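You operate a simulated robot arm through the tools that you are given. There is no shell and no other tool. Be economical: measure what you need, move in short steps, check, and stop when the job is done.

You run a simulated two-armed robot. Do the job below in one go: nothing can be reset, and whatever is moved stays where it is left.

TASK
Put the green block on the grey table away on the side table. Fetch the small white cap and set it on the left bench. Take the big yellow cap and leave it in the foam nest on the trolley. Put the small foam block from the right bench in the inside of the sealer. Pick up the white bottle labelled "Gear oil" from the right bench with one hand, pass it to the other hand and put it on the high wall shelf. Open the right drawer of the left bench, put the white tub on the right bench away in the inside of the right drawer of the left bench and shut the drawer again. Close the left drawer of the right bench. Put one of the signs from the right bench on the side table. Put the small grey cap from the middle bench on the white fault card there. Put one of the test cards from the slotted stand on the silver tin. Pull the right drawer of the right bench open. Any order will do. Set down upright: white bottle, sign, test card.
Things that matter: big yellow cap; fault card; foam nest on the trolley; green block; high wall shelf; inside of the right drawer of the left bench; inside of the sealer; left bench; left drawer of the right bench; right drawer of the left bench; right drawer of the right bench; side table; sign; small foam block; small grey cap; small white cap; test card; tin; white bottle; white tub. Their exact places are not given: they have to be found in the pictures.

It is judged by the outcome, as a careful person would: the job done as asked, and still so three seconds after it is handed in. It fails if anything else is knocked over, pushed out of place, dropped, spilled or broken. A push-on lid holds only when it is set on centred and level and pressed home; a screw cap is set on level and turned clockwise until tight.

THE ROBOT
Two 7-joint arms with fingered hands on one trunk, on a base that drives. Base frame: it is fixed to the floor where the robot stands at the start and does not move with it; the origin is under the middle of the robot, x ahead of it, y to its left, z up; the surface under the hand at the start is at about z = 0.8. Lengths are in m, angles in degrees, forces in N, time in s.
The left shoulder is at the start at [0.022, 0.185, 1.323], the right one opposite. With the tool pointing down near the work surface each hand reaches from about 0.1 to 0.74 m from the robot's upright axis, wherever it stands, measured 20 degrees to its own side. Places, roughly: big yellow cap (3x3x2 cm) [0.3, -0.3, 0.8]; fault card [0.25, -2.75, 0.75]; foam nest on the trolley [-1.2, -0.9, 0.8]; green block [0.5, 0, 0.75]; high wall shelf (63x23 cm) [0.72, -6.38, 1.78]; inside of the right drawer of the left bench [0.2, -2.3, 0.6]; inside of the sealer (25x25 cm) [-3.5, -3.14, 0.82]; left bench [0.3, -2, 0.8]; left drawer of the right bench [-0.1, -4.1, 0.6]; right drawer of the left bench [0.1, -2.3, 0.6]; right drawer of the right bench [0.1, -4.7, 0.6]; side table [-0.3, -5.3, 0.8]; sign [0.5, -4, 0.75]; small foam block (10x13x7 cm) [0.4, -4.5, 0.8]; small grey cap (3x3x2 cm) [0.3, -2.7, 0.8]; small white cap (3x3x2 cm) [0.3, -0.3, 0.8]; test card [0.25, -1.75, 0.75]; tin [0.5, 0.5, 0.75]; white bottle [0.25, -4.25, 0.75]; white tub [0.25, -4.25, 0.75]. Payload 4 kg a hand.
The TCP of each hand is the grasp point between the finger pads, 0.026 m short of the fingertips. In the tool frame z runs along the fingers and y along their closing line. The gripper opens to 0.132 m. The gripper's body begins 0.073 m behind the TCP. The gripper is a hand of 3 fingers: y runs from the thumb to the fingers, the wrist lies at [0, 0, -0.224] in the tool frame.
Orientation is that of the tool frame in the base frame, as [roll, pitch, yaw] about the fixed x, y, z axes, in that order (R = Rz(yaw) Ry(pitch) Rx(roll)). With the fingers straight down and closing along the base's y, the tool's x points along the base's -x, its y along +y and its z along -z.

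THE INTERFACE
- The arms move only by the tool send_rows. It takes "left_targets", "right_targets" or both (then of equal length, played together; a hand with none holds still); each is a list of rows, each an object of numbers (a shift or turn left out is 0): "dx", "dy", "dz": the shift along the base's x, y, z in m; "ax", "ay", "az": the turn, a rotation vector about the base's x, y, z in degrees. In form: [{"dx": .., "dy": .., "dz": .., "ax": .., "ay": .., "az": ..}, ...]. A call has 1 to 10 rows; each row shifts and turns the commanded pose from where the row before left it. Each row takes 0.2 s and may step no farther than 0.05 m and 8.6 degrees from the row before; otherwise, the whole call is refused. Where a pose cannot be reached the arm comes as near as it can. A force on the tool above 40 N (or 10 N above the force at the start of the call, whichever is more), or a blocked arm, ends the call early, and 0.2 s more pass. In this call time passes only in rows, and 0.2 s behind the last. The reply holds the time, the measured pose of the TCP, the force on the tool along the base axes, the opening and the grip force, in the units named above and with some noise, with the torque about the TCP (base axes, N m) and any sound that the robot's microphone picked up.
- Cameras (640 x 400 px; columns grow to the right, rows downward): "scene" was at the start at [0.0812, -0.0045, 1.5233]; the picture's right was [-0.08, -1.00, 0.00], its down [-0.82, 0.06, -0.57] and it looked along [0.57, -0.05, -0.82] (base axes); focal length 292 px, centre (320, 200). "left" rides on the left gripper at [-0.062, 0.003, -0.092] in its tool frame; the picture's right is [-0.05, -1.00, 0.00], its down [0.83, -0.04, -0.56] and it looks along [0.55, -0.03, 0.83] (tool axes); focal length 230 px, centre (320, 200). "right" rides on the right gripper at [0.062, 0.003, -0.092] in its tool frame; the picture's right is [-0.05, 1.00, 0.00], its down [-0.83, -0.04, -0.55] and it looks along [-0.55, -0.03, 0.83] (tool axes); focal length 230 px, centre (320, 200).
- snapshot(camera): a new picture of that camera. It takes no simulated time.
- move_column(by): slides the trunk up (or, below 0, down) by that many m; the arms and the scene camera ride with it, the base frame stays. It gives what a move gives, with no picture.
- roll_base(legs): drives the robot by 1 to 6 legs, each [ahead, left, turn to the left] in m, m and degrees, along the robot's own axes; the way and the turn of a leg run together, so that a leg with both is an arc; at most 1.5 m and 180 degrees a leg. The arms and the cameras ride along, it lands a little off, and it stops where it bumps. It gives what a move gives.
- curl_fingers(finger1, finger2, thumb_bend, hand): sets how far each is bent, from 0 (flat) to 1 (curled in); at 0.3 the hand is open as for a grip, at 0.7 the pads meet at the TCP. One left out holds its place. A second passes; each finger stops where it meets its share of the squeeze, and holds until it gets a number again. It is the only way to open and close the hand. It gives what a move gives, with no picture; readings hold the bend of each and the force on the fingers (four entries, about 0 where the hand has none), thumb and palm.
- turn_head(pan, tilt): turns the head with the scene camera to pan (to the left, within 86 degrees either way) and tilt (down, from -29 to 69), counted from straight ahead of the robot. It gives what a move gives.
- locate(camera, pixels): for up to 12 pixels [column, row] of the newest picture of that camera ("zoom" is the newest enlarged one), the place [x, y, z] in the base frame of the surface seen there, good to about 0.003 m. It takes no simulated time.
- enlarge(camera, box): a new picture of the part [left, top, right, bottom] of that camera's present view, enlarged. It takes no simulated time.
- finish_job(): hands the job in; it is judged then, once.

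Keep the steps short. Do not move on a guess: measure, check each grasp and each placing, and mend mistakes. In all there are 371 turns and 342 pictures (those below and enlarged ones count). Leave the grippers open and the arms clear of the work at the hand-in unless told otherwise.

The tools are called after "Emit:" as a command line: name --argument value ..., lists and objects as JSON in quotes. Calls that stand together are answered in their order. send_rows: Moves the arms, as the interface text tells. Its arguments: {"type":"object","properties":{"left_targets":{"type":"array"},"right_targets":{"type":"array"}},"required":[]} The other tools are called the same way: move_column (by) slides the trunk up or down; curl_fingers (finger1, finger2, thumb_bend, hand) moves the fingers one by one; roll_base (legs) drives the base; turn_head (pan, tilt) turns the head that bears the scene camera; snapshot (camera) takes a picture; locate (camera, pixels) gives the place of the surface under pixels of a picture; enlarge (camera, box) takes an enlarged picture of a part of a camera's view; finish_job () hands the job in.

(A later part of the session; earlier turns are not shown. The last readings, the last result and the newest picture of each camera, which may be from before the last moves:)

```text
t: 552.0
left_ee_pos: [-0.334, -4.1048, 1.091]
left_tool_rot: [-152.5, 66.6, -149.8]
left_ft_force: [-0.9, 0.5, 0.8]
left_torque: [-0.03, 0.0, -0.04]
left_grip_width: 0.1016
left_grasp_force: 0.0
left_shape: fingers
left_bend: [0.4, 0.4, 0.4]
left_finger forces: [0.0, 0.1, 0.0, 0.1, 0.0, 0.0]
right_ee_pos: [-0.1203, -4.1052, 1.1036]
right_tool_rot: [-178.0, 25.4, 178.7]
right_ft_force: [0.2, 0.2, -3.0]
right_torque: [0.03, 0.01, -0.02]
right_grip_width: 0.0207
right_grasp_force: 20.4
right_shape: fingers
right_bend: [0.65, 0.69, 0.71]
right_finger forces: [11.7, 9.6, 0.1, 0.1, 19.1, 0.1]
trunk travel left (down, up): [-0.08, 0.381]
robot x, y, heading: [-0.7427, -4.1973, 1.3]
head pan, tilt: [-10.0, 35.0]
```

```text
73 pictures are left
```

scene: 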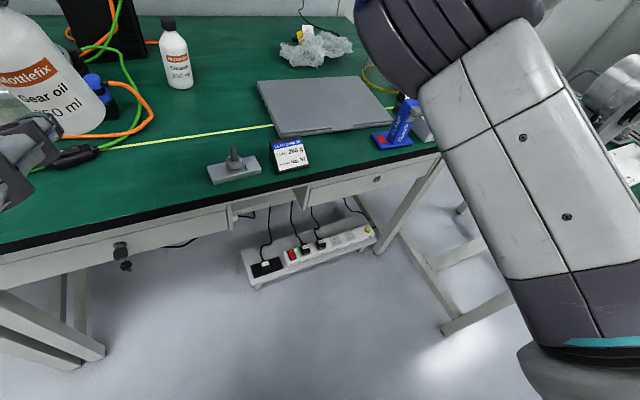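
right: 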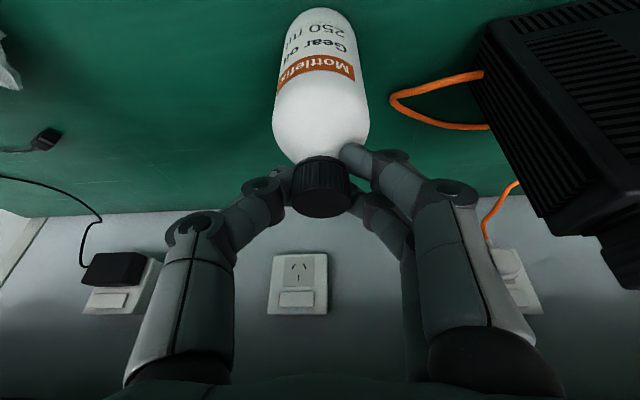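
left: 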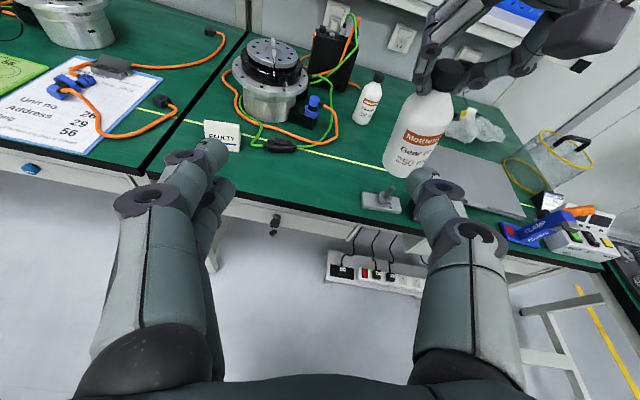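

Emit:
turn_head --pan 12 --tilt 32

Emit:
snapshot --camera "scene"

```text
t: 552.9
left_ee_pos: [-0.3326, -4.1073, 1.0899]
left_tool_rot: [-152.9, 66.6, -150.0]
left_ft_force: [0.4, 0.0, -0.1]
left_torque: [0.02, 0.0, -0.02]
left_grip_width: 0.1011
left_grasp_force: 0.2
left_shape: fingers
left_bend: [0.4, 0.4, 0.4]
left_finger forces: [0.0, 0.0, 0.1, 0.0, 0.1, 0.0]
right_ee_pos: [-0.1207, -4.1069, 1.1039]
right_tool_rot: [-178.1, 25.3, 178.7]
right_ft_force: [0.7, -0.2, -2.0]
right_torque: [-0.01, 0.04, -0.02]
right_grip_width: 0.0206
right_grasp_force: 20.5
right_shape: fingers
right_bend: [0.65, 0.69, 0.71]
right_finger forces: [11.7, 9.6, 0.0, 0.0, 19.0, 0.1]
trunk travel left (down, up): [-0.08, 0.381]
robot x, y, heading: [-0.7441, -4.1972, 1.6]
head pan, tilt: [12.0, 32.0]
```

```text
72 pictures are left
```

scene: 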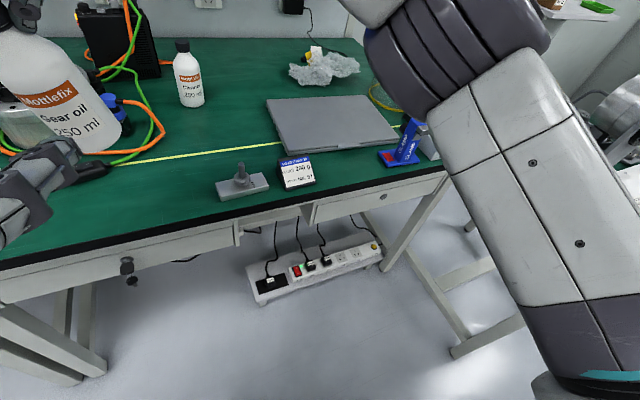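

Emit:
snapshot --camera "left"

Emit:
locate --camera "left" --pixels '[[320, 100], [320, 130], [340, 80], [300, 110], [330, 60], [320, 150]]'

```text
71 pictures are left
```

left: 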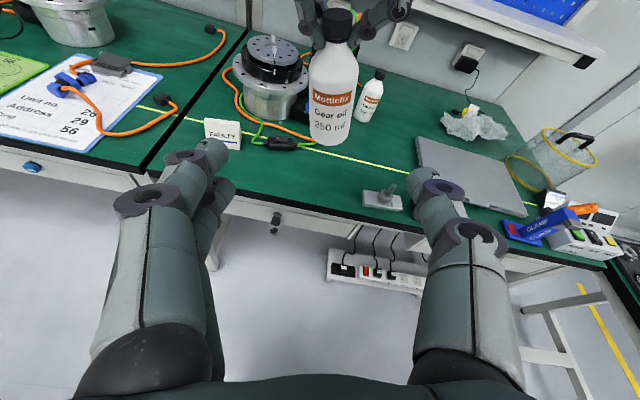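

```text
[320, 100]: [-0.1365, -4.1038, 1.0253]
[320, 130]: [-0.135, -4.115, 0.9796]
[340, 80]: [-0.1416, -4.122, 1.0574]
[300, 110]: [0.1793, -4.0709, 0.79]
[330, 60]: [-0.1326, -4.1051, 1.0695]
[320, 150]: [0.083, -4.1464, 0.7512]
```

The bottle is straight ahead of the left hand at (−0.11, −4.113). I advance along the hand axis around the bottle body.

Emit:
send_rows --left_targets '[{"dx": 0.037, "dz": -0.014}, {"dx": 0.037, "dz": -0.014}, {"dx": 0.037, "dz": -0.014}, {"dx": 0.037, "dz": -0.014}, {"dx": 0.037, "dz": -0.014}]'

Emit:
snapshot --camera "left"

```text
t: 554.1
left_ee_pos: [-0.1428, -4.1073, 1.0167]
left_tool_rot: [-154.5, 66.1, -151.3]
left_ft_force: [-0.5, 0.4, -0.2]
left_torque: [0.06, -0.03, -0.01]
left_grip_width: 0.1015
left_grasp_force: 0.1
left_shape: fingers
left_bend: [0.4, 0.4, 0.4]
left_finger forces: [0.0, 0.1, 0.0, 0.0, 0.0, 0.0]
right_ee_pos: [-0.1186, -4.1061, 1.1034]
right_tool_rot: [-178.1, 25.3, 178.7]
right_ft_force: [0.6, 0.3, -1.8]
right_torque: [0.0, 0.07, -0.04]
right_grip_width: 0.0206
right_grasp_force: 20.2
right_shape: fingers
right_bend: [0.65, 0.69, 0.71]
right_finger forces: [11.7, 9.6, 0.1, 0.0, 19.1, 0.1]
trunk travel left (down, up): [-0.08, 0.381]
robot x, y, heading: [-0.7439, -4.196, 1.1]
head pan, tilt: [12.0, 32.0]
```

```text
70 pictures are left
```

left: 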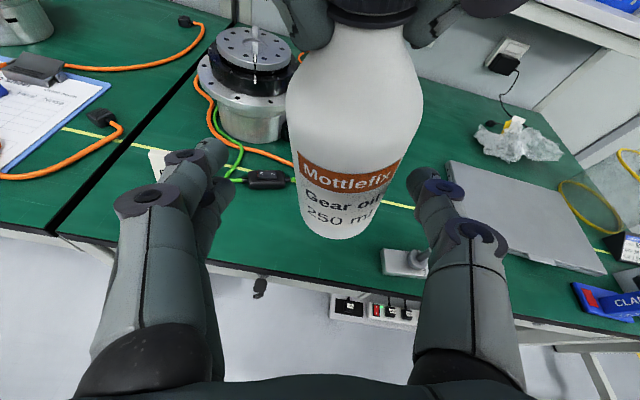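

Emit:
send_rows --left_targets '[{"dy": -0.01, "ax": 5}, {"dx": 0.02, "dz": -0.006, "ax": 5}, {"dx": 0.015, "dz": -0.006}]'

Emit:
snapshot --camera "left"

```text
t: 554.9
left_ee_pos: [-0.1082, -4.1191, 1.0047]
left_tool_rot: [-179.9, 69.2, -174.6]
left_ft_force: [-0.3, 0.2, 0.2]
left_torque: [0.04, 0.0, -0.02]
left_grip_width: 0.1014
left_grasp_force: 0.1
left_shape: fingers
left_bend: [0.4, 0.4, 0.4]
left_finger forces: [0.0, 0.0, 0.0, 0.0, 0.1, 0.0]
right_ee_pos: [-0.1187, -4.1085, 1.1034]
right_tool_rot: [-178.1, 25.4, 178.7]
right_ft_force: [-0.1, 0.5, -2.5]
right_torque: [0.03, 0.04, -0.02]
right_grip_width: 0.0208
right_grasp_force: 19.9
right_shape: fingers
right_bend: [0.65, 0.69, 0.71]
right_finger forces: [11.7, 9.6, 0.0, 0.0, 19.1, 0.1]
trunk travel left (down, up): [-0.08, 0.381]
robot x, y, heading: [-0.7411, -4.1912, 1.5]
head pan, tilt: [12.0, 32.0]
```

```text
69 pictures are left
```

left: 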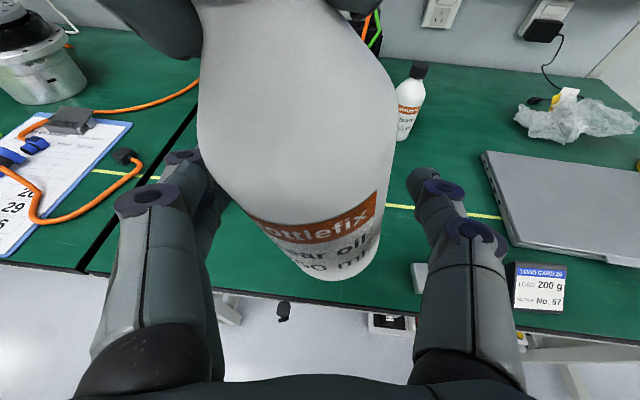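

The bottle is between thumb and fingers. A small shift, then I close the left hand on the body.

Emit:
send_rows --left_targets '[{"dy": 0.007}]'

Emit:
curl_fingers --hand "left" --finger1 0.62 --finger2 0.62 --thumb_bend 0.62

Emit:
snapshot --camera "left"

```text
t: 555.3
left_ee_pos: [-0.1097, -4.112, 1.0044]
left_tool_rot: [-179.7, 69.1, -174.5]
left_ft_force: [0.8, 0.2, 0.7]
left_torque: [-0.01, 0.01, 0.0]
left_grip_width: 0.1014
left_grasp_force: 0.0
left_shape: fingers
left_bend: [0.4, 0.4, 0.4]
left_finger forces: [0.1, 0.0, 0.0, 0.1, 0.1, 0.0]
right_ee_pos: [-0.1192, -4.107, 1.1039]
right_tool_rot: [-178.1, 25.4, 178.7]
right_ft_force: [0.5, 0.6, -3.4]
right_torque: [0.02, 0.04, 0.0]
right_grip_width: 0.0208
right_grasp_force: 20.5
right_shape: fingers
right_bend: [0.65, 0.69, 0.71]
right_finger forces: [11.8, 9.6, 0.0, 0.0, 19.1, 0.1]
trunk travel left (down, up): [-0.08, 0.381]
robot x, y, heading: [-0.7419, -4.1932, 1.3]
head pan, tilt: [12.0, 32.0]
```

```text
t: 556.3
left_ee_pos: [-0.1099, -4.112, 1.0049]
left_tool_rot: [-179.7, 69.1, -174.6]
left_ft_force: [1.5, -6.7, -0.7]
left_torque: [0.11, 0.04, -0.06]
left_grip_width: 0.0447
left_grasp_force: 8.5
left_shape: fingers
left_bend: [0.59, 0.58, 0.58]
left_finger forces: [2.6, 3.1, 0.0, 0.0, 10.8, 0.1]
right_ee_pos: [-0.1195, -4.1073, 1.1043]
right_tool_rot: [-178.1, 25.4, 178.6]
right_ft_force: [-1.5, 6.4, 1.4]
right_torque: [0.48, 0.08, 0.09]
right_grip_width: 0.0214
right_grasp_force: 21.9
right_shape: fingers
right_bend: [0.67, 0.69, 0.71]
right_finger forces: [15.3, 10.5, 0.1, 0.0, 18.7, 0.0]
trunk travel left (down, up): [-0.08, 0.381]
robot x, y, heading: [-0.7412, -4.1966, 1.0]
head pan, tilt: [12.0, 32.0]
```

```text
68 pictures are left
```

left: 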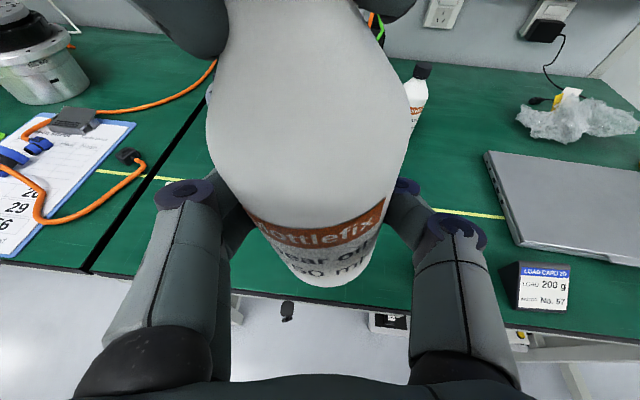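

Emit:
curl_fingers --hand "left" --finger1 0.7 --finger2 0.7 --thumb_bend 0.66

```text
t: 557.3
left_ee_pos: [-0.1081, -4.1121, 1.0052]
left_tool_rot: [-179.7, 69.1, -174.6]
left_ft_force: [1.6, -4.0, -3.7]
left_torque: [0.02, 0.05, -0.02]
left_grip_width: 0.043
left_grasp_force: 17.2
left_shape: fingers
left_bend: [0.61, 0.6, 0.6]
left_finger forces: [8.3, 8.1, 0.0, 0.0, 18.8, 0.1]
right_ee_pos: [-0.1201, -4.1063, 1.1034]
right_tool_rot: [-178.1, 25.3, 178.7]
right_ft_force: [-1.9, 4.5, 3.3]
right_torque: [0.4, 0.09, 0.03]
right_grip_width: 0.0211
right_grasp_force: 22.3
right_shape: fingers
right_bend: [0.67, 0.69, 0.71]
right_finger forces: [15.0, 10.2, 0.0, 0.1, 18.9, 0.0]
trunk travel left (down, up): [-0.08, 0.381]
robot x, y, heading: [-0.7407, -4.1933, 1.2]
head pan, tilt: [12.0, 32.0]
```

The left hand holds with 17 N and takes the weight. I open the right hand and lift it away.

Emit:
curl_fingers --hand "right" --finger1 0.5 --finger2 0.5 --thumb_bend 0.5

Emit:
send_rows --right_targets '[{"dz": 0.03}, {"dz": 0.03}, {"dz": 0.03}, {"dy": -0.04}, {"dy": -0.04}, {"dy": -0.04}, {"dy": -0.04}, {"dy": -0.04}]'

Emit:
snapshot --camera "left"

Emit:
turn_head --pan 10 --tilt 30

Emit:
snapshot --camera "scene"

```text
t: 558.3
left_ee_pos: [-0.1094, -4.1114, 1.0054]
left_tool_rot: [-179.7, 69.1, -174.6]
left_ft_force: [-0.2, -0.3, -0.8]
left_torque: [-0.04, -0.01, 0.01]
left_grip_width: 0.0427
left_grasp_force: 17.5
left_shape: fingers
left_bend: [0.61, 0.59, 0.6]
left_finger forces: [8.6, 9.6, 0.0, 0.0, 17.6, 0.1]
right_ee_pos: [-0.1203, -4.1079, 1.1038]
right_tool_rot: [-178.1, 25.4, 178.7]
right_ft_force: [-0.1, -0.4, 1.3]
right_torque: [0.01, 0.03, 0.02]
right_grip_width: 0.0672
right_grasp_force: 0.1
right_shape: fingers
right_bend: [0.5, 0.5, 0.5]
right_finger forces: [0.0, 0.1, 0.1, 0.0, 0.0, 0.0]
trunk travel left (down, up): [-0.08, 0.381]
robot x, y, heading: [-0.7419, -4.1954, 1.0]
head pan, tilt: [12.0, 32.0]
```

```text
t: 560.1
left_ee_pos: [-0.1085, -4.1135, 1.0057]
left_tool_rot: [-179.9, 69.2, -174.7]
left_ft_force: [0.6, -0.1, 0.6]
left_torque: [-0.01, -0.03, -0.02]
left_grip_width: 0.0422
left_grasp_force: 17.7
left_shape: fingers
left_bend: [0.61, 0.59, 0.61]
left_finger forces: [8.5, 9.6, 0.1, 0.0, 17.6, 0.0]
right_ee_pos: [-0.1223, -4.3105, 1.1905]
right_tool_rot: [-178.3, 25.3, 178.6]
right_ft_force: [-0.2, 0.2, 0.0]
right_torque: [0.03, 0.01, 0.01]
right_grip_width: 0.0672
right_grasp_force: 0.1
right_shape: fingers
right_bend: [0.5, 0.5, 0.5]
right_finger forces: [0.0, 0.1, 0.0, 0.0, 0.1, 0.0]
trunk travel left (down, up): [-0.08, 0.381]
robot x, y, heading: [-0.7411, -4.1906, 1.2]
head pan, tilt: [12.0, 32.0]
```

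```text
67 pictures are left
```

left: 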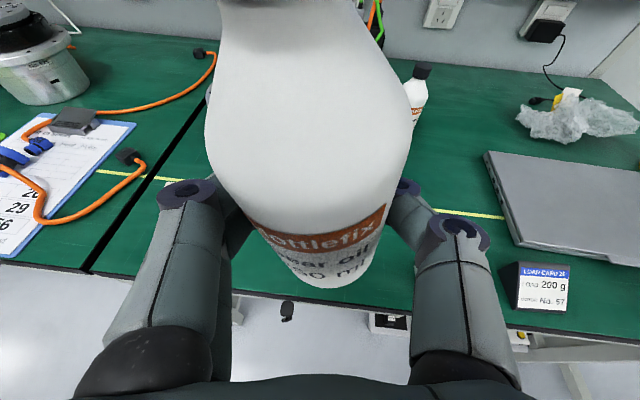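

```text
t: 560.7
left_ee_pos: [-0.1103, -4.1126, 1.0054]
left_tool_rot: [-179.7, 69.2, -174.5]
left_ft_force: [-0.9, 0.1, -0.1]
left_torque: [-0.03, 0.0, 0.02]
left_grip_width: 0.0425
left_grasp_force: 18.1
left_shape: fingers
left_bend: [0.61, 0.59, 0.61]
left_finger forces: [8.5, 9.6, 0.0, 0.0, 17.5, 0.0]
right_ee_pos: [-0.1209, -4.3089, 1.191]
right_tool_rot: [-178.1, 25.3, 178.7]
right_ft_force: [0.1, -0.2, 0.4]
right_torque: [-0.03, 0.0, 0.0]
right_grip_width: 0.0676
right_grasp_force: 0.0
right_shape: fingers
right_bend: [0.5, 0.5, 0.5]
right_finger forces: [0.1, 0.0, 0.0, 0.1, 0.1, 0.1]
trunk travel left (down, up): [-0.08, 0.381]
robot x, y, heading: [-0.7444, -4.1954, 1.2]
head pan, tilt: [10.0, 30.0]
```

```text
66 pictures are left
```

scene: 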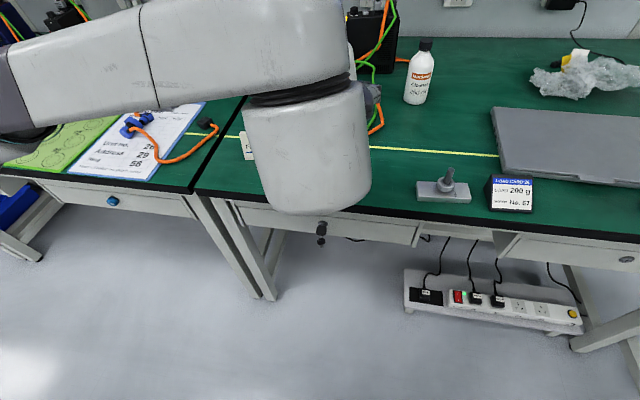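

The hand-over succeeded: the bottle is in the left hand. I raise the trunk and drive toward the high shelf.

Emit:
move_column --by 0.38

Emit:
roll_base --legs '[[-0.25, 0, -1], [0, -1.1, 0], [0, -1.0, 0]]'

Emit:
turn_head --pan -5 --tilt 15

Emit:
snapshot --camera "scene"

```text
t: 564.4
left_ee_pos: [-0.1107, -4.1122, 1.3865]
left_tool_rot: [-179.6, 69.2, -174.5]
left_ft_force: [-0.4, 0.4, -2.0]
left_torque: [0.02, -0.02, -0.01]
left_grip_width: 0.0425
left_grasp_force: 17.5
left_shape: fingers
left_bend: [0.62, 0.59, 0.61]
left_finger forces: [8.3, 9.6, 0.1, 0.0, 17.5, 0.0]
right_ee_pos: [-0.1229, -4.3091, 1.5731]
right_tool_rot: [-178.1, 25.3, 178.6]
right_ft_force: [0.2, -0.1, 0.6]
right_torque: [-0.01, -0.03, 0.03]
right_grip_width: 0.0675
right_grasp_force: 0.1
right_shape: fingers
right_bend: [0.5, 0.5, 0.5]
right_finger forces: [0.1, 0.1, 0.0, 0.0, 0.0, 0.0]
trunk travel left (down, up): [-0.46, 0.001]
robot x, y, heading: [-0.7461, -4.1922, 1.2]
head pan, tilt: [10.0, 30.0]
```

```text
t: 576.0
left_ee_pos: [-0.3307, -6.1674, 1.3852]
left_tool_rot: [-179.6, 69.2, -175.0]
left_ft_force: [-0.1, 0.2, -2.4]
left_torque: [0.05, 0.01, 0.0]
left_grip_width: 0.0423
left_grasp_force: 17.6
left_shape: fingers
left_bend: [0.62, 0.59, 0.61]
left_finger forces: [8.5, 9.5, 0.0, 0.0, 17.4, 0.0]
right_ee_pos: [-0.342, -6.3644, 1.5741]
right_tool_rot: [-178.0, 25.4, 178.3]
right_ft_force: [0.2, -1.2, 0.7]
right_torque: [-0.02, 0.0, 0.0]
right_grip_width: 0.0671
right_grasp_force: 0.1
right_shape: fingers
right_bend: [0.5, 0.5, 0.5]
right_finger forces: [0.0, 0.0, 0.1, 0.1, 0.1, 0.0]
trunk travel left (down, up): [-0.46, 0.001]
robot x, y, heading: [-0.9647, -6.2458, 1.2]
head pan, tilt: [10.0, 30.0]
```

```text
t: 576.8
left_ee_pos: [-0.33, -6.1682, 1.3861]
left_tool_rot: [-179.7, 69.2, -175.0]
left_ft_force: [-0.1, 0.3, -1.8]
left_torque: [-0.01, -0.01, 0.0]
left_grip_width: 0.0423
left_grasp_force: 17.8
left_shape: fingers
left_bend: [0.62, 0.59, 0.61]
left_finger forces: [8.4, 9.5, 0.1, 0.0, 17.4, 0.0]
right_ee_pos: [-0.3425, -6.3657, 1.5733]
right_tool_rot: [-178.0, 25.4, 178.2]
right_ft_force: [-0.7, 0.0, -0.3]
right_torque: [-0.01, 0.0, 0.02]
right_grip_width: 0.0673
right_grasp_force: 0.0
right_shape: fingers
right_bend: [0.5, 0.5, 0.5]
right_finger forces: [0.0, 0.0, 0.0, 0.0, 0.0, 0.0]
trunk travel left (down, up): [-0.46, 0.001]
robot x, y, heading: [-0.9628, -6.2489, 0.9]
head pan, tilt: [-5.0, 15.0]
```

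```text
65 pictures are left
```

scene: 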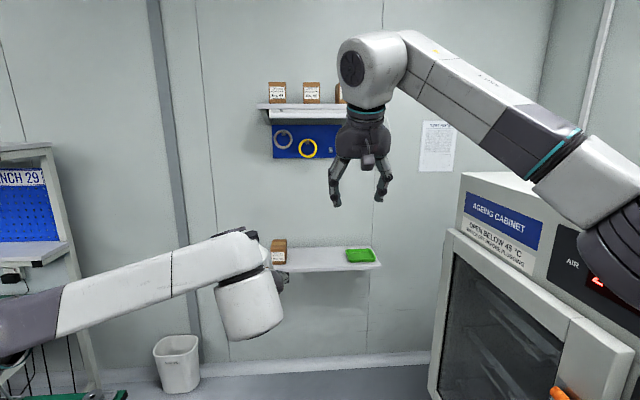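

Emit:
locate --camera "scene" --pixels '[[445, 300], [440, 380], [462, 180], [520, 175], [270, 105], [345, 95], [390, 105], [410, 100], [300, 108], [350, 255], [200, 380], [180, 370]]'

Emit:
send_rows --right_targets '[{"dx": -0.04, "dz": -0.03}, {"dx": -0.04, "dz": -0.03}, {"dx": -0.04, "dz": -0.03}, {"dx": -0.04, "dz": -0.03}, {"dx": -0.04, "dz": -0.03}, {"dz": -0.05}, {"dz": -0.05}]'

Emit:
snapshot --camera "scene"

```text
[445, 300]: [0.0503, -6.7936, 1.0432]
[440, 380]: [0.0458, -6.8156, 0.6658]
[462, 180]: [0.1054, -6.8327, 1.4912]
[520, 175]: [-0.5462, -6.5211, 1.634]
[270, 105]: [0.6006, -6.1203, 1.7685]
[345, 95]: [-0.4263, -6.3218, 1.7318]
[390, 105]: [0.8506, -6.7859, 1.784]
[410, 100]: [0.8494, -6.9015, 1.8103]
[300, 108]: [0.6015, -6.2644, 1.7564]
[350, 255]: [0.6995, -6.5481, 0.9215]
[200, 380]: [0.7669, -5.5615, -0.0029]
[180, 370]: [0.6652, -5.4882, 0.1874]
```

```text
t: 578.4
left_ee_pos: [-0.3301, -6.1695, 1.3861]
left_tool_rot: [-179.7, 69.0, -175.1]
left_ft_force: [-0.3, -0.2, -3.1]
left_torque: [0.02, 0.0, 0.03]
left_grip_width: 0.0425
left_grasp_force: 17.4
left_shape: fingers
left_bend: [0.62, 0.59, 0.61]
left_finger forces: [8.4, 9.5, 0.1, 0.0, 17.4, 0.0]
right_ee_pos: [-0.5399, -6.3642, 1.323]
right_tool_rot: [-178.2, 25.4, 178.1]
right_ft_force: [0.0, -0.9, -0.2]
right_torque: [-0.02, 0.0, 0.01]
right_grip_width: 0.0674
right_grasp_force: 0.1
right_shape: fingers
right_bend: [0.5, 0.5, 0.5]
right_finger forces: [0.1, 0.1, 0.0, 0.0, 0.0, 0.1]
trunk travel left (down, up): [-0.46, 0.001]
robot x, y, heading: [-0.9637, -6.2426, 0.8]
head pan, tilt: [-5.0, 15.0]
```

```text
64 pictures are left
```

scene: 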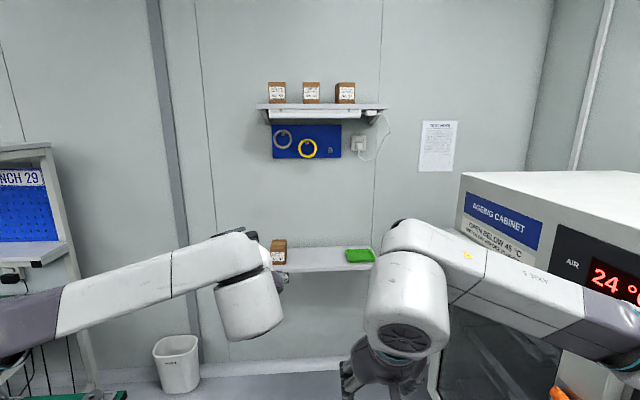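

Emit:
enlarge --camera "scene" --box '[250, 70, 400, 165]'

Emit:
locate --camera "zoom" --pixels '[[125, 100], [260, 100], [405, 100], [375, 95], [435, 90], [440, 125], [500, 140], [560, 145], [60, 145], [300, 140], [330, 140], [500, 155]]'

```text
4.21 times, centred on (325, 118) of scene
```

zoom: 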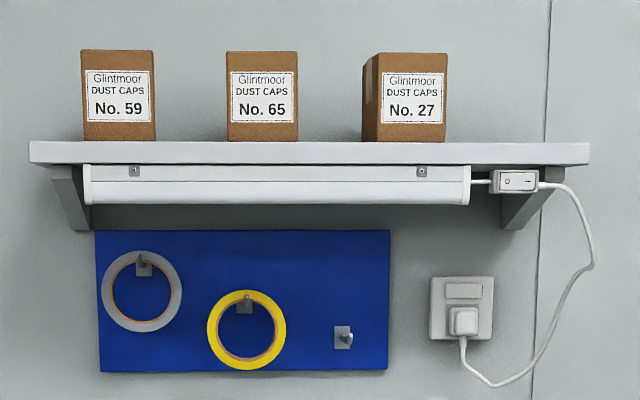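

```text
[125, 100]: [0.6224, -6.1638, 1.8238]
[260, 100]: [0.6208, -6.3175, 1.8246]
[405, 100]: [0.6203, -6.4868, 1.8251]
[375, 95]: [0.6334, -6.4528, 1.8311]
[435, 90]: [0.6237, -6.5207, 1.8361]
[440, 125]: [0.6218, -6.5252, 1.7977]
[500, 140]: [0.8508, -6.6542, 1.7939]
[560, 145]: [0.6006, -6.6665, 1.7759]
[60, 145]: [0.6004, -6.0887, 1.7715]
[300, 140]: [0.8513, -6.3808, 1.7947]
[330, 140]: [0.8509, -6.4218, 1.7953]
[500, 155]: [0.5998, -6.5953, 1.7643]
```

Shelf top z≈1.78; free spot right of box No. 27: y≈−6.615, x≈0.67. I raise the bottle to z≈1.88 and draw it nearer before driving in.

Emit:
send_rows --left_targets '[{"dx": -0.02, "dz": 0.045}, {"dx": -0.02, "dz": 0.045}, {"dx": -0.02, "dz": 0.045}, {"dx": -0.02, "dz": 0.045}, {"dx": -0.02, "dz": 0.045}, {"dx": -0.02, "dz": 0.045}, {"dz": 0.049}, {"dz": 0.049}, {"dz": 0.049}, {"dz": 0.049}]'

Emit:
snapshot --camera "scene"

```text
t: 580.5
left_ee_pos: [-0.4549, -6.1694, 1.855]
left_tool_rot: [-180.0, 69.2, -175.2]
left_ft_force: [0.5, 1.1, -2.8]
left_torque: [0.0, -0.03, 0.0]
left_grip_width: 0.0421
left_grasp_force: 17.8
left_shape: fingers
left_bend: [0.62, 0.59, 0.61]
left_finger forces: [8.3, 9.3, 0.0, 0.0, 17.2, 0.1]
right_ee_pos: [-0.5414, -6.3649, 1.3238]
right_tool_rot: [-178.2, 25.4, 178.2]
right_ft_force: [0.2, 0.1, 0.5]
right_torque: [0.01, -0.01, 0.01]
right_grip_width: 0.0673
right_grasp_force: 0.1
right_shape: fingers
right_bend: [0.5, 0.5, 0.5]
right_finger forces: [0.0, 0.0, 0.0, 0.0, 0.0, 0.2]
trunk travel left (down, up): [-0.46, 0.001]
robot x, y, heading: [-0.9604, -6.2446, 0.6]
head pan, tilt: [-5.0, 15.0]
```

```text
62 pictures are left
```

scene: 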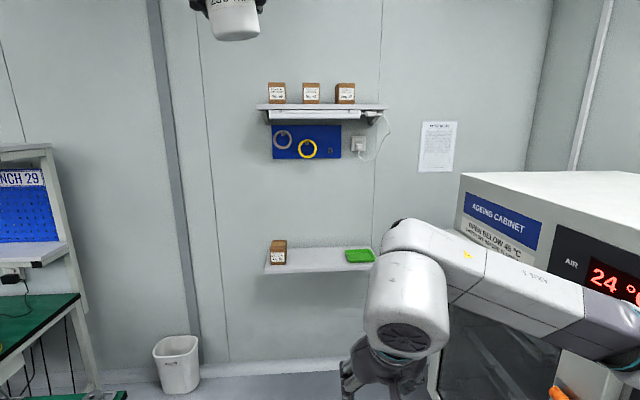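

Reach is fine. I test moving the bottle to the right across the body.

Emit:
send_rows --left_targets '[{"dy": -0.04, "dz": 0.005}, {"dy": -0.04, "dz": 0.005}, {"dy": -0.04, "dz": 0.005}, {"dy": -0.04, "dz": 0.005}, {"dy": -0.04, "dz": 0.005}]'

```text
t: 582.0
left_ee_pos: [-0.4224, -6.272, 1.9049]
left_tool_rot: [-164.9, 67.7, -156.6]
left_ft_force: [0.8, 0.0, -2.5]
left_torque: [0.0, -0.02, -0.02]
left_grip_width: 0.0398
left_grasp_force: 17.8
left_shape: fingers
left_bend: [0.64, 0.59, 0.61]
left_finger forces: [9.2, 8.8, 0.0, 0.1, 16.5, 0.0]
left hand out of reach, approached as far as the arm can: row 5
right_ee_pos: [-0.539, -6.3596, 1.323]
right_tool_rot: [-177.9, 25.2, 178.3]
right_ft_force: [-0.3, -0.4, 0.8]
right_torque: [0.01, -0.02, -0.02]
right_grip_width: 0.0674
right_grasp_force: 0.0
right_shape: fingers
right_bend: [0.5, 0.5, 0.5]
right_finger forces: [0.1, 0.0, 0.0, 0.0, 0.0, 0.1]
trunk travel left (down, up): [-0.46, 0.001]
robot x, y, heading: [-0.9603, -6.2464, 1.0]
head pan, tilt: [-5.0, 15.0]
stopped in row 5 (left hand): the arm was blocked; the commanded pose is now the measured one
```

The arm's limit is about the body's centre line, so I'll stand further right, past the cabinet's rear corner. First I restore the hand's orientation and tuck it near.

Emit:
send_rows --left_targets '[{"dy": 0.03, "az": -3.5, "ax": 3}, {"dy": 0.025, "az": -3.5, "ax": 2.7}, {"dx": -0.03}, {"dx": -0.03}, {"dx": -0.03}]'

Emit:
snapshot --camera "left"

```text
t: 583.1
left_ee_pos: [-0.5168, -6.2204, 1.9024]
left_tool_rot: [179.3, 68.9, -178.6]
left_ft_force: [0.7, 0.6, -3.5]
left_torque: [-0.01, -0.01, 0.01]
left_grip_width: 0.0398
left_grasp_force: 16.9
left_shape: fingers
left_bend: [0.64, 0.59, 0.61]
left_finger forces: [8.9, 8.4, 0.0, 0.0, 16.3, 0.0]
right_ee_pos: [-0.5411, -6.3611, 1.3227]
right_tool_rot: [-178.0, 25.4, 178.3]
right_ft_force: [-0.1, -0.3, 0.0]
right_torque: [-0.02, -0.03, -0.04]
right_grip_width: 0.0675
right_grasp_force: 0.1
right_shape: fingers
right_bend: [0.5, 0.5, 0.5]
right_finger forces: [0.1, 0.0, 0.0, 0.1, 0.0, 0.0]
trunk travel left (down, up): [-0.46, 0.001]
robot x, y, heading: [-0.9585, -6.2441, 0.9]
head pan, tilt: [-5.0, 15.0]
```

```text
61 pictures are left
```

left: 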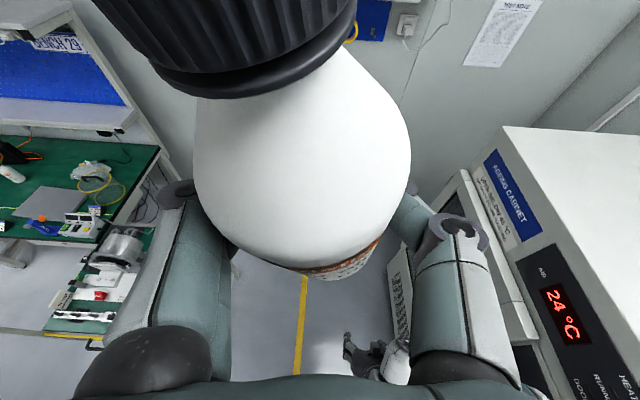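

The bottle seems to have tipped in the grip. I look at it with the head camera.

Emit:
turn_head --pan 3 --tilt -25

Emit:
snapshot --camera "scene"

Emit:
locate --camera "scene" --pixels '[[320, 200], [320, 230], [320, 170], [320, 140], [320, 110], [320, 250]]'

```text
t: 584.2
left_ee_pos: [-0.5162, -6.2259, 1.9036]
left_tool_rot: [178.9, 68.9, -179.0]
left_ft_force: [-0.4, -0.3, -3.4]
left_torque: [-0.04, -0.06, 0.01]
left_grip_width: 0.0394
left_grasp_force: 16.9
left_shape: fingers
left_bend: [0.64, 0.59, 0.61]
left_finger forces: [8.8, 8.4, 0.0, 0.0, 16.6, 0.0]
right_ee_pos: [-0.541, -6.3648, 1.3235]
right_tool_rot: [-178.3, 25.4, 178.2]
right_ft_force: [0.3, 0.8, -0.2]
right_torque: [-0.01, -0.05, 0.01]
right_grip_width: 0.0675
right_grasp_force: 0.0
right_shape: fingers
right_bend: [0.5, 0.5, 0.5]
right_finger forces: [0.0, 0.0, 0.0, 0.1, 0.0, 0.0]
trunk travel left (down, up): [-0.46, 0.001]
robot x, y, heading: [-0.9606, -6.2469, 0.7]
head pan, tilt: [3.0, -25.0]
```

```text
60 pictures are left
```

scene: 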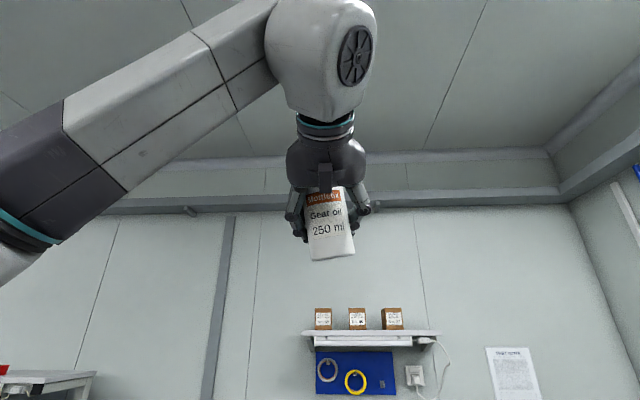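

```text
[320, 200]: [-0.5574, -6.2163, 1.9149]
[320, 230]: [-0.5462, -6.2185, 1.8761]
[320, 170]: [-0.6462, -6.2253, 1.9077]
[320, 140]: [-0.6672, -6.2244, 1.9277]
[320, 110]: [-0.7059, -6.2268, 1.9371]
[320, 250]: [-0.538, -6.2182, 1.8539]
```

The bottle leans 17.6° back toward me. I firm the grip and rotate the hand to bring it upright, then verify.

Emit:
curl_fingers --hand "left" --finger1 0.76 --finger2 0.76 --thumb_bend 0.72

Emit:
send_rows --left_targets '[{"ay": 6}, {"ay": 6}, {"ay": 5.6}]'

Emit:
enlarge --camera "scene" --box '[270, 150, 390, 280]'

Emit:
locate --camera "zoom" --pixels '[[290, 170], [300, 200], [300, 250], [300, 280], [340, 200], [340, 250], [340, 290], [310, 300], [320, 180], [320, 320]]'

```text
t: 585.2
left_ee_pos: [-0.5167, -6.2246, 1.903]
left_tool_rot: [178.9, 68.9, -178.9]
left_ft_force: [0.1, -0.7, -2.5]
left_torque: [-0.03, -0.02, 0.03]
left_grip_width: 0.0372
left_grasp_force: 22.3
left_shape: fingers
left_bend: [0.69, 0.58, 0.64]
left_finger forces: [13.9, 9.4, 0.0, 0.0, 21.6, 0.1]
right_ee_pos: [-0.5405, -6.3641, 1.3224]
right_tool_rot: [-178.1, 25.4, 178.3]
right_ft_force: [0.4, 0.1, 0.1]
right_torque: [0.0, 0.01, 0.0]
right_grip_width: 0.0674
right_grasp_force: 0.1
right_shape: fingers
right_bend: [0.5, 0.5, 0.5]
right_finger forces: [0.0, 0.0, 0.0, 0.1, 0.1, 0.1]
trunk travel left (down, up): [-0.46, 0.001]
robot x, y, heading: [-0.9611, -6.2443, 0.9]
head pan, tilt: [3.0, -25.0]
```

```text
t: 586.0
left_ee_pos: [-0.5162, -6.2267, 1.9029]
left_tool_rot: [178.4, 51.3, -179.5]
left_ft_force: [0.1, 1.0, -2.5]
left_torque: [-0.04, -0.01, 0.02]
left_grip_width: 0.0375
left_grasp_force: 22.8
left_shape: fingers
left_bend: [0.69, 0.58, 0.64]
left_finger forces: [14.0, 9.5, 0.1, 0.0, 21.5, 0.1]
right_ee_pos: [-0.5393, -6.3645, 1.3236]
right_tool_rot: [-178.2, 25.4, 178.3]
right_ft_force: [-0.3, 0.4, 0.4]
right_torque: [0.02, 0.04, -0.02]
right_grip_width: 0.0675
right_grasp_force: 0.0
right_shape: fingers
right_bend: [0.5, 0.5, 0.5]
right_finger forces: [0.1, 0.0, 0.0, 0.0, 0.0, 0.0]
trunk travel left (down, up): [-0.46, 0.001]
robot x, y, heading: [-0.9626, -6.2459, 0.9]
head pan, tilt: [3.0, -25.0]
```

```text
3.08 times, centred on (330, 215) of scene
```

zoom: 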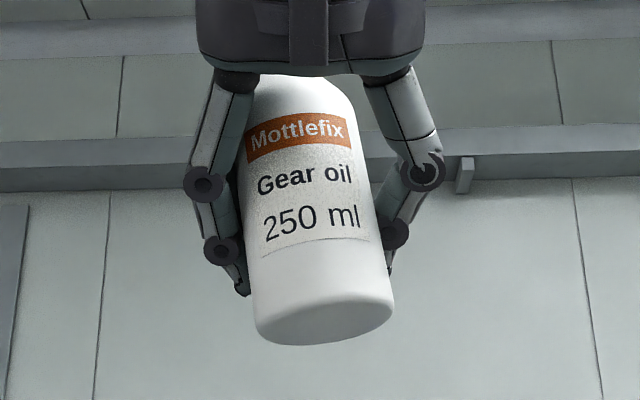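

```text
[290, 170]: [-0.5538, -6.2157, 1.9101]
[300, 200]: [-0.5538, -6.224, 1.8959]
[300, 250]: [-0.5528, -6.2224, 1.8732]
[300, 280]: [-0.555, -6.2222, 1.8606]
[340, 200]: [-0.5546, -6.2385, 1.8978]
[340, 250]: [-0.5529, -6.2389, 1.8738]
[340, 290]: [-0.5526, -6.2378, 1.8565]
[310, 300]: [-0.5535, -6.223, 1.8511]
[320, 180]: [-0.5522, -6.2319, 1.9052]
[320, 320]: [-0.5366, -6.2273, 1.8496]
```

Upright front-to-back; it leans ~5° sideways. I correct with +5° about x and then drive to the shelf.

Emit:
send_rows --left_targets '[{"ax": 5}]'

Emit:
roll_base --legs '[[0, 0.15, -0.8], [0.9, 0, 0], [0.2, 0, 0]]'

Emit:
turn_head --pan -20 --tilt 0

Emit:
snapshot --camera "scene"

```text
t: 586.4
left_ee_pos: [-0.5159, -6.2259, 1.9027]
left_tool_rot: [170.2, 51.1, 174.2]
left_ft_force: [-0.9, 0.2, -2.2]
left_torque: [-0.02, 0.0, -0.02]
left_grip_width: 0.0374
left_grasp_force: 22.2
left_shape: fingers
left_bend: [0.69, 0.58, 0.64]
left_finger forces: [13.8, 9.4, 0.0, 0.0, 21.5, 0.0]
right_ee_pos: [-0.5409, -6.3646, 1.323]
right_tool_rot: [-178.1, 25.5, 178.2]
right_ft_force: [0.2, 0.2, 0.3]
right_torque: [-0.01, -0.02, -0.01]
right_grip_width: 0.0674
right_grasp_force: 0.0
right_shape: fingers
right_bend: [0.5, 0.5, 0.5]
right_finger forces: [0.0, 0.1, 0.1, 0.0, 0.0, 0.0]
trunk travel left (down, up): [-0.46, 0.001]
robot x, y, heading: [-0.9605, -6.2419, 0.9]
head pan, tilt: [3.0, -25.0]
```

```text
t: 593.1
left_ee_pos: [0.5323, -6.0924, 1.9066]
left_tool_rot: [170.4, 51.4, 172.7]
left_ft_force: [-0.1, 0.5, -2.3]
left_torque: [0.0, -0.04, 0.01]
left_grip_width: 0.0372
left_grasp_force: 22.1
left_shape: fingers
left_bend: [0.69, 0.58, 0.64]
left_finger forces: [13.8, 9.3, 0.0, 0.0, 21.7, 0.0]
right_ee_pos: [0.5068, -6.2313, 1.3258]
right_tool_rot: [-178.1, 25.6, 176.8]
right_ft_force: [0.0, 0.8, 0.4]
right_torque: [-0.04, -0.06, 0.0]
right_grip_width: 0.0671
right_grasp_force: 0.0
right_shape: fingers
right_bend: [0.5, 0.5, 0.5]
right_finger forces: [0.1, 0.0, 0.0, 0.1, 0.0, 0.0]
trunk travel left (down, up): [-0.46, 0.001]
robot x, y, heading: [0.0951, -6.1023, -0.6]
head pan, tilt: [3.0, -25.0]
```

```text
t: 594.0
left_ee_pos: [0.5435, -6.0919, 1.9032]
left_tool_rot: [170.5, 51.1, 172.8]
left_ft_force: [0.9, 0.5, -2.6]
left_torque: [-0.03, -0.01, 0.03]
left_grip_width: 0.0372
left_grasp_force: 22.7
left_shape: fingers
left_bend: [0.69, 0.58, 0.64]
left_finger forces: [13.8, 9.3, 0.0, 0.1, 21.7, 0.0]
right_ee_pos: [0.5143, -6.2298, 1.3218]
right_tool_rot: [-178.0, 25.3, 176.8]
right_ft_force: [0.1, -1.3, 0.6]
right_torque: [-0.03, -0.02, 0.01]
right_grip_width: 0.0676
right_grasp_force: 0.0
right_shape: fingers
right_bend: [0.5, 0.5, 0.5]
right_finger forces: [0.0, 0.0, 0.1, 0.0, 0.0, 0.0]
trunk travel left (down, up): [-0.46, 0.001]
robot x, y, heading: [0.0919, -6.0998, -1.0]
head pan, tilt: [-20.0, 0.0]
```

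```text
58 pictures are left
```

scene: 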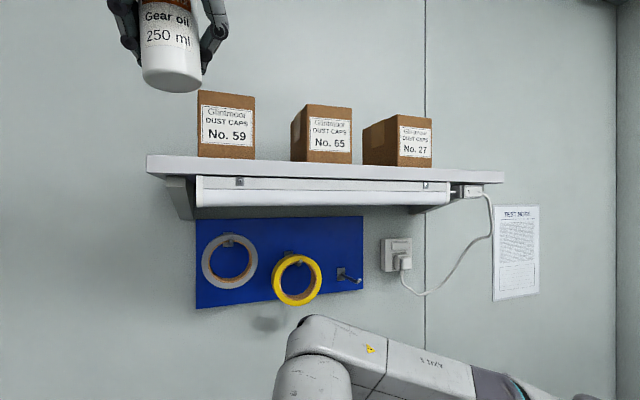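

I raise the bottle 5 cm to clear the boxes, tuck the right arm lower, then drive right / ahead / right around the cabinet corner.

Emit:
send_rows --left_targets '[{"dz": 0.025}, {"dz": 0.025}, {}, {}, {}, {}]' --right_targets '[{"dx": -0.04, "dz": -0.03}, {"dx": -0.04, "dz": -0.03}, {"dx": -0.04, "dz": -0.03}, {"dx": -0.04, "dz": -0.03}, {"dx": -0.04, "dz": -0.03}, {"dz": -0.03}]'

Emit:
roll_base --legs '[[0, -0.33, 1], [0.2, 0, 0]]'

Emit:
turn_head --pan -15 --tilt -10

Emit:
snapshot --camera "scene"

```text
t: 595.4
left_ee_pos: [0.5327, -6.0806, 1.9135]
left_tool_rot: [170.6, 51.3, 172.9]
left_ft_force: [-0.3, 0.3, -2.4]
left_torque: [-0.02, 0.02, 0.03]
left_grip_width: 0.0371
left_grasp_force: 22.0
left_shape: fingers
left_bend: [0.7, 0.58, 0.64]
left_finger forces: [13.7, 9.2, 0.0, 0.0, 21.5, 0.0]
left hand out of reach, approached as far as the arm can: row 1, 2
right_ee_pos: [0.3732, -6.2129, 1.1306]
right_tool_rot: [-178.1, 25.3, 176.7]
right_ft_force: [0.9, -0.1, 0.5]
right_torque: [-0.05, -0.05, -0.01]
right_grip_width: 0.0674
right_grasp_force: 0.0
right_shape: fingers
right_bend: [0.5, 0.5, 0.5]
right_finger forces: [0.0, 0.0, 0.0, 0.0, 0.0, 0.0]
right hand out of reach, approached as far as the arm can: row 3, 4, 5
trunk travel left (down, up): [-0.46, 0.001]
robot x, y, heading: [0.0906, -6.1031, -0.7]
head pan, tilt: [-20.0, 0.0]
```

```text
t: 598.7
left_ee_pos: [0.7201, -6.3868, 1.9162]
left_tool_rot: [170.6, 51.5, 174.2]
left_ft_force: [-0.4, -0.3, -2.7]
left_torque: [0.0, -0.04, 0.02]
left_grip_width: 0.0372
left_grasp_force: 21.9
left_shape: fingers
left_bend: [0.7, 0.58, 0.65]
left_finger forces: [13.4, 9.1, 0.0, 0.0, 21.1, 0.0]
right_ee_pos: [0.5679, -6.5227, 1.1322]
right_tool_rot: [-178.1, 25.7, 178.2]
right_ft_force: [-0.9, 0.2, -0.4]
right_torque: [0.01, 0.0, -0.01]
right_grip_width: 0.0673
right_grasp_force: 0.2
right_shape: fingers
right_bend: [0.5, 0.5, 0.5]
right_finger forces: [0.1, 0.1, 0.0, 0.1, 0.1, 0.1]
trunk travel left (down, up): [-0.46, 0.001]
robot x, y, heading: [0.2893, -6.4201, 0.6]
head pan, tilt: [-20.0, 0.0]
```

```text
t: 599.4
left_ee_pos: [0.7262, -6.388, 1.9146]
left_tool_rot: [170.4, 51.2, 174.2]
left_ft_force: [0.8, 0.1, -1.8]
left_torque: [0.0, -0.05, -0.02]
left_grip_width: 0.0369
left_grasp_force: 22.0
left_shape: fingers
left_bend: [0.7, 0.58, 0.65]
left_finger forces: [13.4, 9.0, 0.0, 0.0, 21.2, 0.0]
right_ee_pos: [0.5715, -6.5207, 1.1311]
right_tool_rot: [-178.2, 25.4, 178.1]
right_ft_force: [0.6, 0.5, 0.4]
right_torque: [0.02, 0.04, -0.04]
right_grip_width: 0.0672
right_grasp_force: 0.1
right_shape: fingers
right_bend: [0.5, 0.5, 0.5]
right_finger forces: [0.0, 0.0, 0.0, 0.0, 0.0, 0.1]
trunk travel left (down, up): [-0.46, 0.001]
robot x, y, heading: [0.2905, -6.4197, 0.6]
head pan, tilt: [-15.0, -10.0]
```

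```text
57 pictures are left
```

scene: 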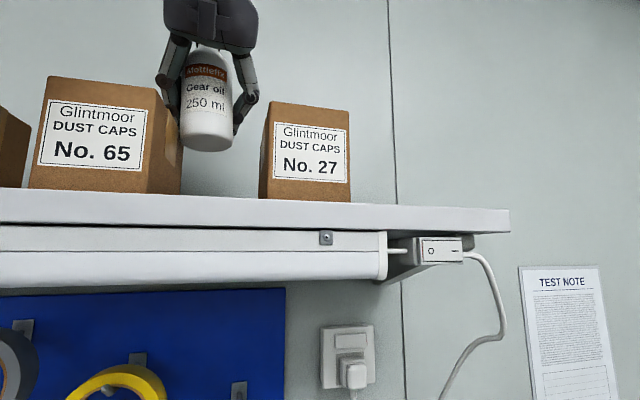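

I'm lucky—the bottle is above the gap between boxes. The arm can't go higher here, so I retract the hand 15 cm to the front of the boxes before moving right.

Emit:
send_rows --left_targets '[{"dx": -0.04}, {"dx": -0.04}, {"dx": -0.04}, {"dx": -0.04}]'

Emit:
snapshot --camera "scene"

```text
t: 600.4
left_ee_pos: [0.5652, -6.3863, 1.9099]
left_tool_rot: [170.5, 51.3, 174.2]
left_ft_force: [-0.3, 0.4, -3.1]
left_torque: [0.01, -0.02, -0.01]
left_grip_width: 0.0368
left_grasp_force: 20.9
left_shape: fingers
left_bend: [0.7, 0.58, 0.65]
left_finger forces: [13.3, 8.9, 0.1, 0.0, 20.8, 0.0]
right_ee_pos: [0.5716, -6.5219, 1.1305]
right_tool_rot: [-178.0, 25.4, 178.0]
right_ft_force: [0.5, -0.3, 0.3]
right_torque: [0.0, -0.03, 0.03]
right_grip_width: 0.0674
right_grasp_force: 0.1
right_shape: fingers
right_bend: [0.5, 0.5, 0.5]
right_finger forces: [0.0, 0.0, 0.1, 0.0, 0.0, 0.1]
trunk travel left (down, up): [-0.46, 0.001]
robot x, y, heading: [0.2871, -6.4143, 0.4]
head pan, tilt: [-15.0, -10.0]
```

```text
56 pictures are left
```

scene: 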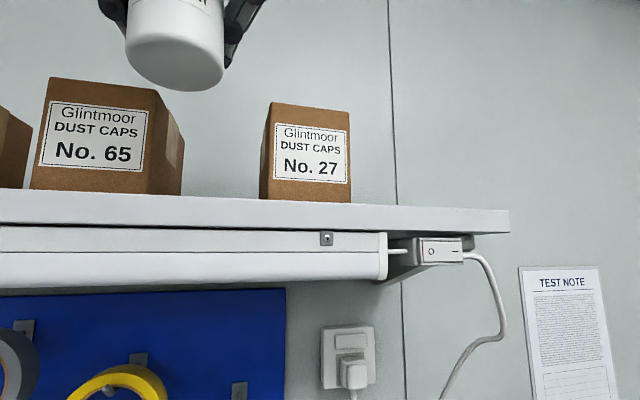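

Emit:
send_rows --left_targets '[{"dx": -0.04}]'

Emit:
roll_base --legs '[[0.03, 0, 0], [0, -0.22, 0]]'

Emit:
snapshot --camera "scene"

```text
t: 600.8
left_ee_pos: [0.5519, -6.3855, 1.8904]
left_tool_rot: [170.9, 51.4, 174.2]
left_ft_force: [0.8, -0.1, -3.1]
left_torque: [0.0, -0.06, 0.03]
left_grip_width: 0.037
left_grasp_force: 21.6
left_shape: fingers
left_bend: [0.7, 0.58, 0.65]
left_finger forces: [13.3, 8.7, 0.0, 0.1, 20.8, 0.0]
left hand out of reach, approached as far as the arm can: row 1
right_ee_pos: [0.5729, -6.5231, 1.1308]
right_tool_rot: [-178.1, 25.3, 178.1]
right_ft_force: [-0.1, 0.1, 0.3]
right_torque: [-0.02, 0.0, 0.02]
right_grip_width: 0.0673
right_grasp_force: 0.2
right_shape: fingers
right_bend: [0.5, 0.5, 0.5]
right_finger forces: [0.0, 0.0, 0.0, 0.0, 0.0, 0.1]
trunk travel left (down, up): [-0.46, 0.001]
robot x, y, heading: [0.2894, -6.4162, 0.8]
head pan, tilt: [-15.0, -10.0]
```

```text
t: 603.0
left_ee_pos: [0.5794, -6.6035, 1.8906]
left_tool_rot: [170.2, 51.6, 173.2]
left_ft_force: [-0.5, -1.2, -3.3]
left_torque: [-0.01, -0.01, 0.04]
left_grip_width: 0.0367
left_grasp_force: 20.9
left_shape: fingers
left_bend: [0.7, 0.58, 0.65]
left_finger forces: [13.1, 8.9, 0.1, 0.0, 20.8, 0.0]
right_ee_pos: [0.6013, -6.737, 1.1316]
right_tool_rot: [-178.2, 25.6, 177.5]
right_ft_force: [-0.2, -0.3, 0.1]
right_torque: [0.01, -0.01, 0.0]
right_grip_width: 0.0673
right_grasp_force: 0.0
right_shape: fingers
right_bend: [0.5, 0.5, 0.5]
right_finger forces: [0.0, 0.1, 0.0, 0.1, 0.1, 0.1]
trunk travel left (down, up): [-0.46, 0.001]
robot x, y, heading: [0.323, -6.6258, 0.3]
head pan, tilt: [-15.0, -10.0]
stopped in leg 2: the robot was blocked; the commanded pose is now the measured one
```

```text
55 pictures are left
```

scene: 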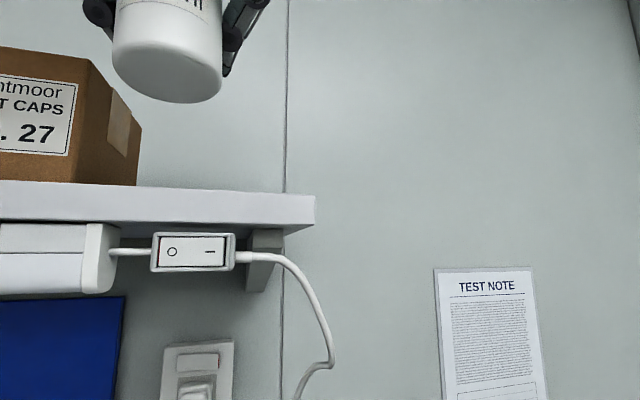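

Positioned right of box 27. I move the bottle forward over the shelf.

Emit:
send_rows --left_targets '[{"dx": 0.03}, {"dx": 0.03}, {"dx": 0.03}]'

Emit:
enlarge --camera "scene" --box '[80, 0, 340, 230]'

Emit:
locate --camera "zoom" --pixels '[[230, 120], [230, 150], [230, 90], [230, 60], [260, 140], [200, 140], [250, 100], [215, 100]]'

```text
t: 603.8
left_ee_pos: [0.6746, -6.5996, 1.889]
left_tool_rot: [170.4, 51.5, 173.3]
left_ft_force: [-0.6, 0.3, -2.9]
left_torque: [-0.04, 0.0, 0.0]
left_grip_width: 0.0367
left_grasp_force: 21.7
left_shape: fingers
left_bend: [0.7, 0.58, 0.65]
left_finger forces: [13.2, 8.6, 0.0, 0.1, 20.7, 0.0]
right_ee_pos: [0.6044, -6.7342, 1.1302]
right_tool_rot: [-178.1, 25.3, 177.4]
right_ft_force: [0.0, -0.1, -0.4]
right_torque: [0.01, 0.02, -0.05]
right_grip_width: 0.0672
right_grasp_force: 0.0
right_shape: fingers
right_bend: [0.5, 0.5, 0.5]
right_finger forces: [0.0, 0.0, 0.2, 0.1, 0.0, 0.0]
trunk travel left (down, up): [-0.46, 0.001]
robot x, y, heading: [0.3198, -6.6285, 0.1]
head pan, tilt: [-15.0, -10.0]
```

```text
1.74 times, centred on (210, 115) of scene
```

zoom: 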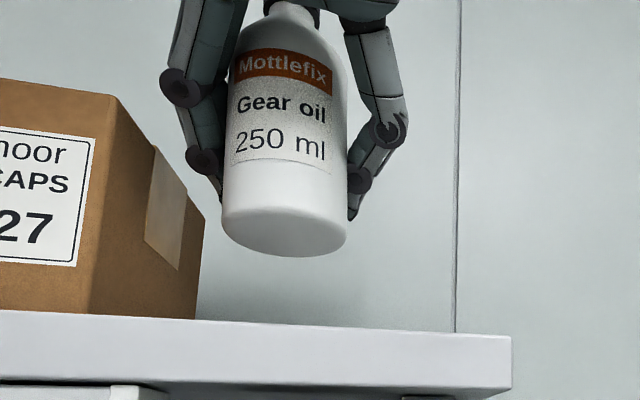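

```text
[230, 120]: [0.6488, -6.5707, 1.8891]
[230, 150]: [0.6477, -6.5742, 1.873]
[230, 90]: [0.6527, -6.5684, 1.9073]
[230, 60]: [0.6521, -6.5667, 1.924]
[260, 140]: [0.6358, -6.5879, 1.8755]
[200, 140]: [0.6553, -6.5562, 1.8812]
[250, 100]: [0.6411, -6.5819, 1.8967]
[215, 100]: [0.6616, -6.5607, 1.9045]
```

Emit:
locate --camera "zoom" --pixels '[[285, 60], [285, 110], [285, 160], [285, 210], [300, 60], [300, 110], [300, 160], [300, 210], [235, 210], [340, 220], [240, 80], [335, 80]]'

```text
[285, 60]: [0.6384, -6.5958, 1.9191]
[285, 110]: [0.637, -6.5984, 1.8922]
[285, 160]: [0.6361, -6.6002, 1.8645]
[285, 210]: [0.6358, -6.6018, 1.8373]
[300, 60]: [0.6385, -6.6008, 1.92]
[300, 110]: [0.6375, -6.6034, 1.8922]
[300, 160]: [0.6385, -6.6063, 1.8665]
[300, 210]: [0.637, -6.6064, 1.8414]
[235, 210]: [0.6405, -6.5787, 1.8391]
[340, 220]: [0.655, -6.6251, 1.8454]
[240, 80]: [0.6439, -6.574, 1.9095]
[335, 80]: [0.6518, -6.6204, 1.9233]
```

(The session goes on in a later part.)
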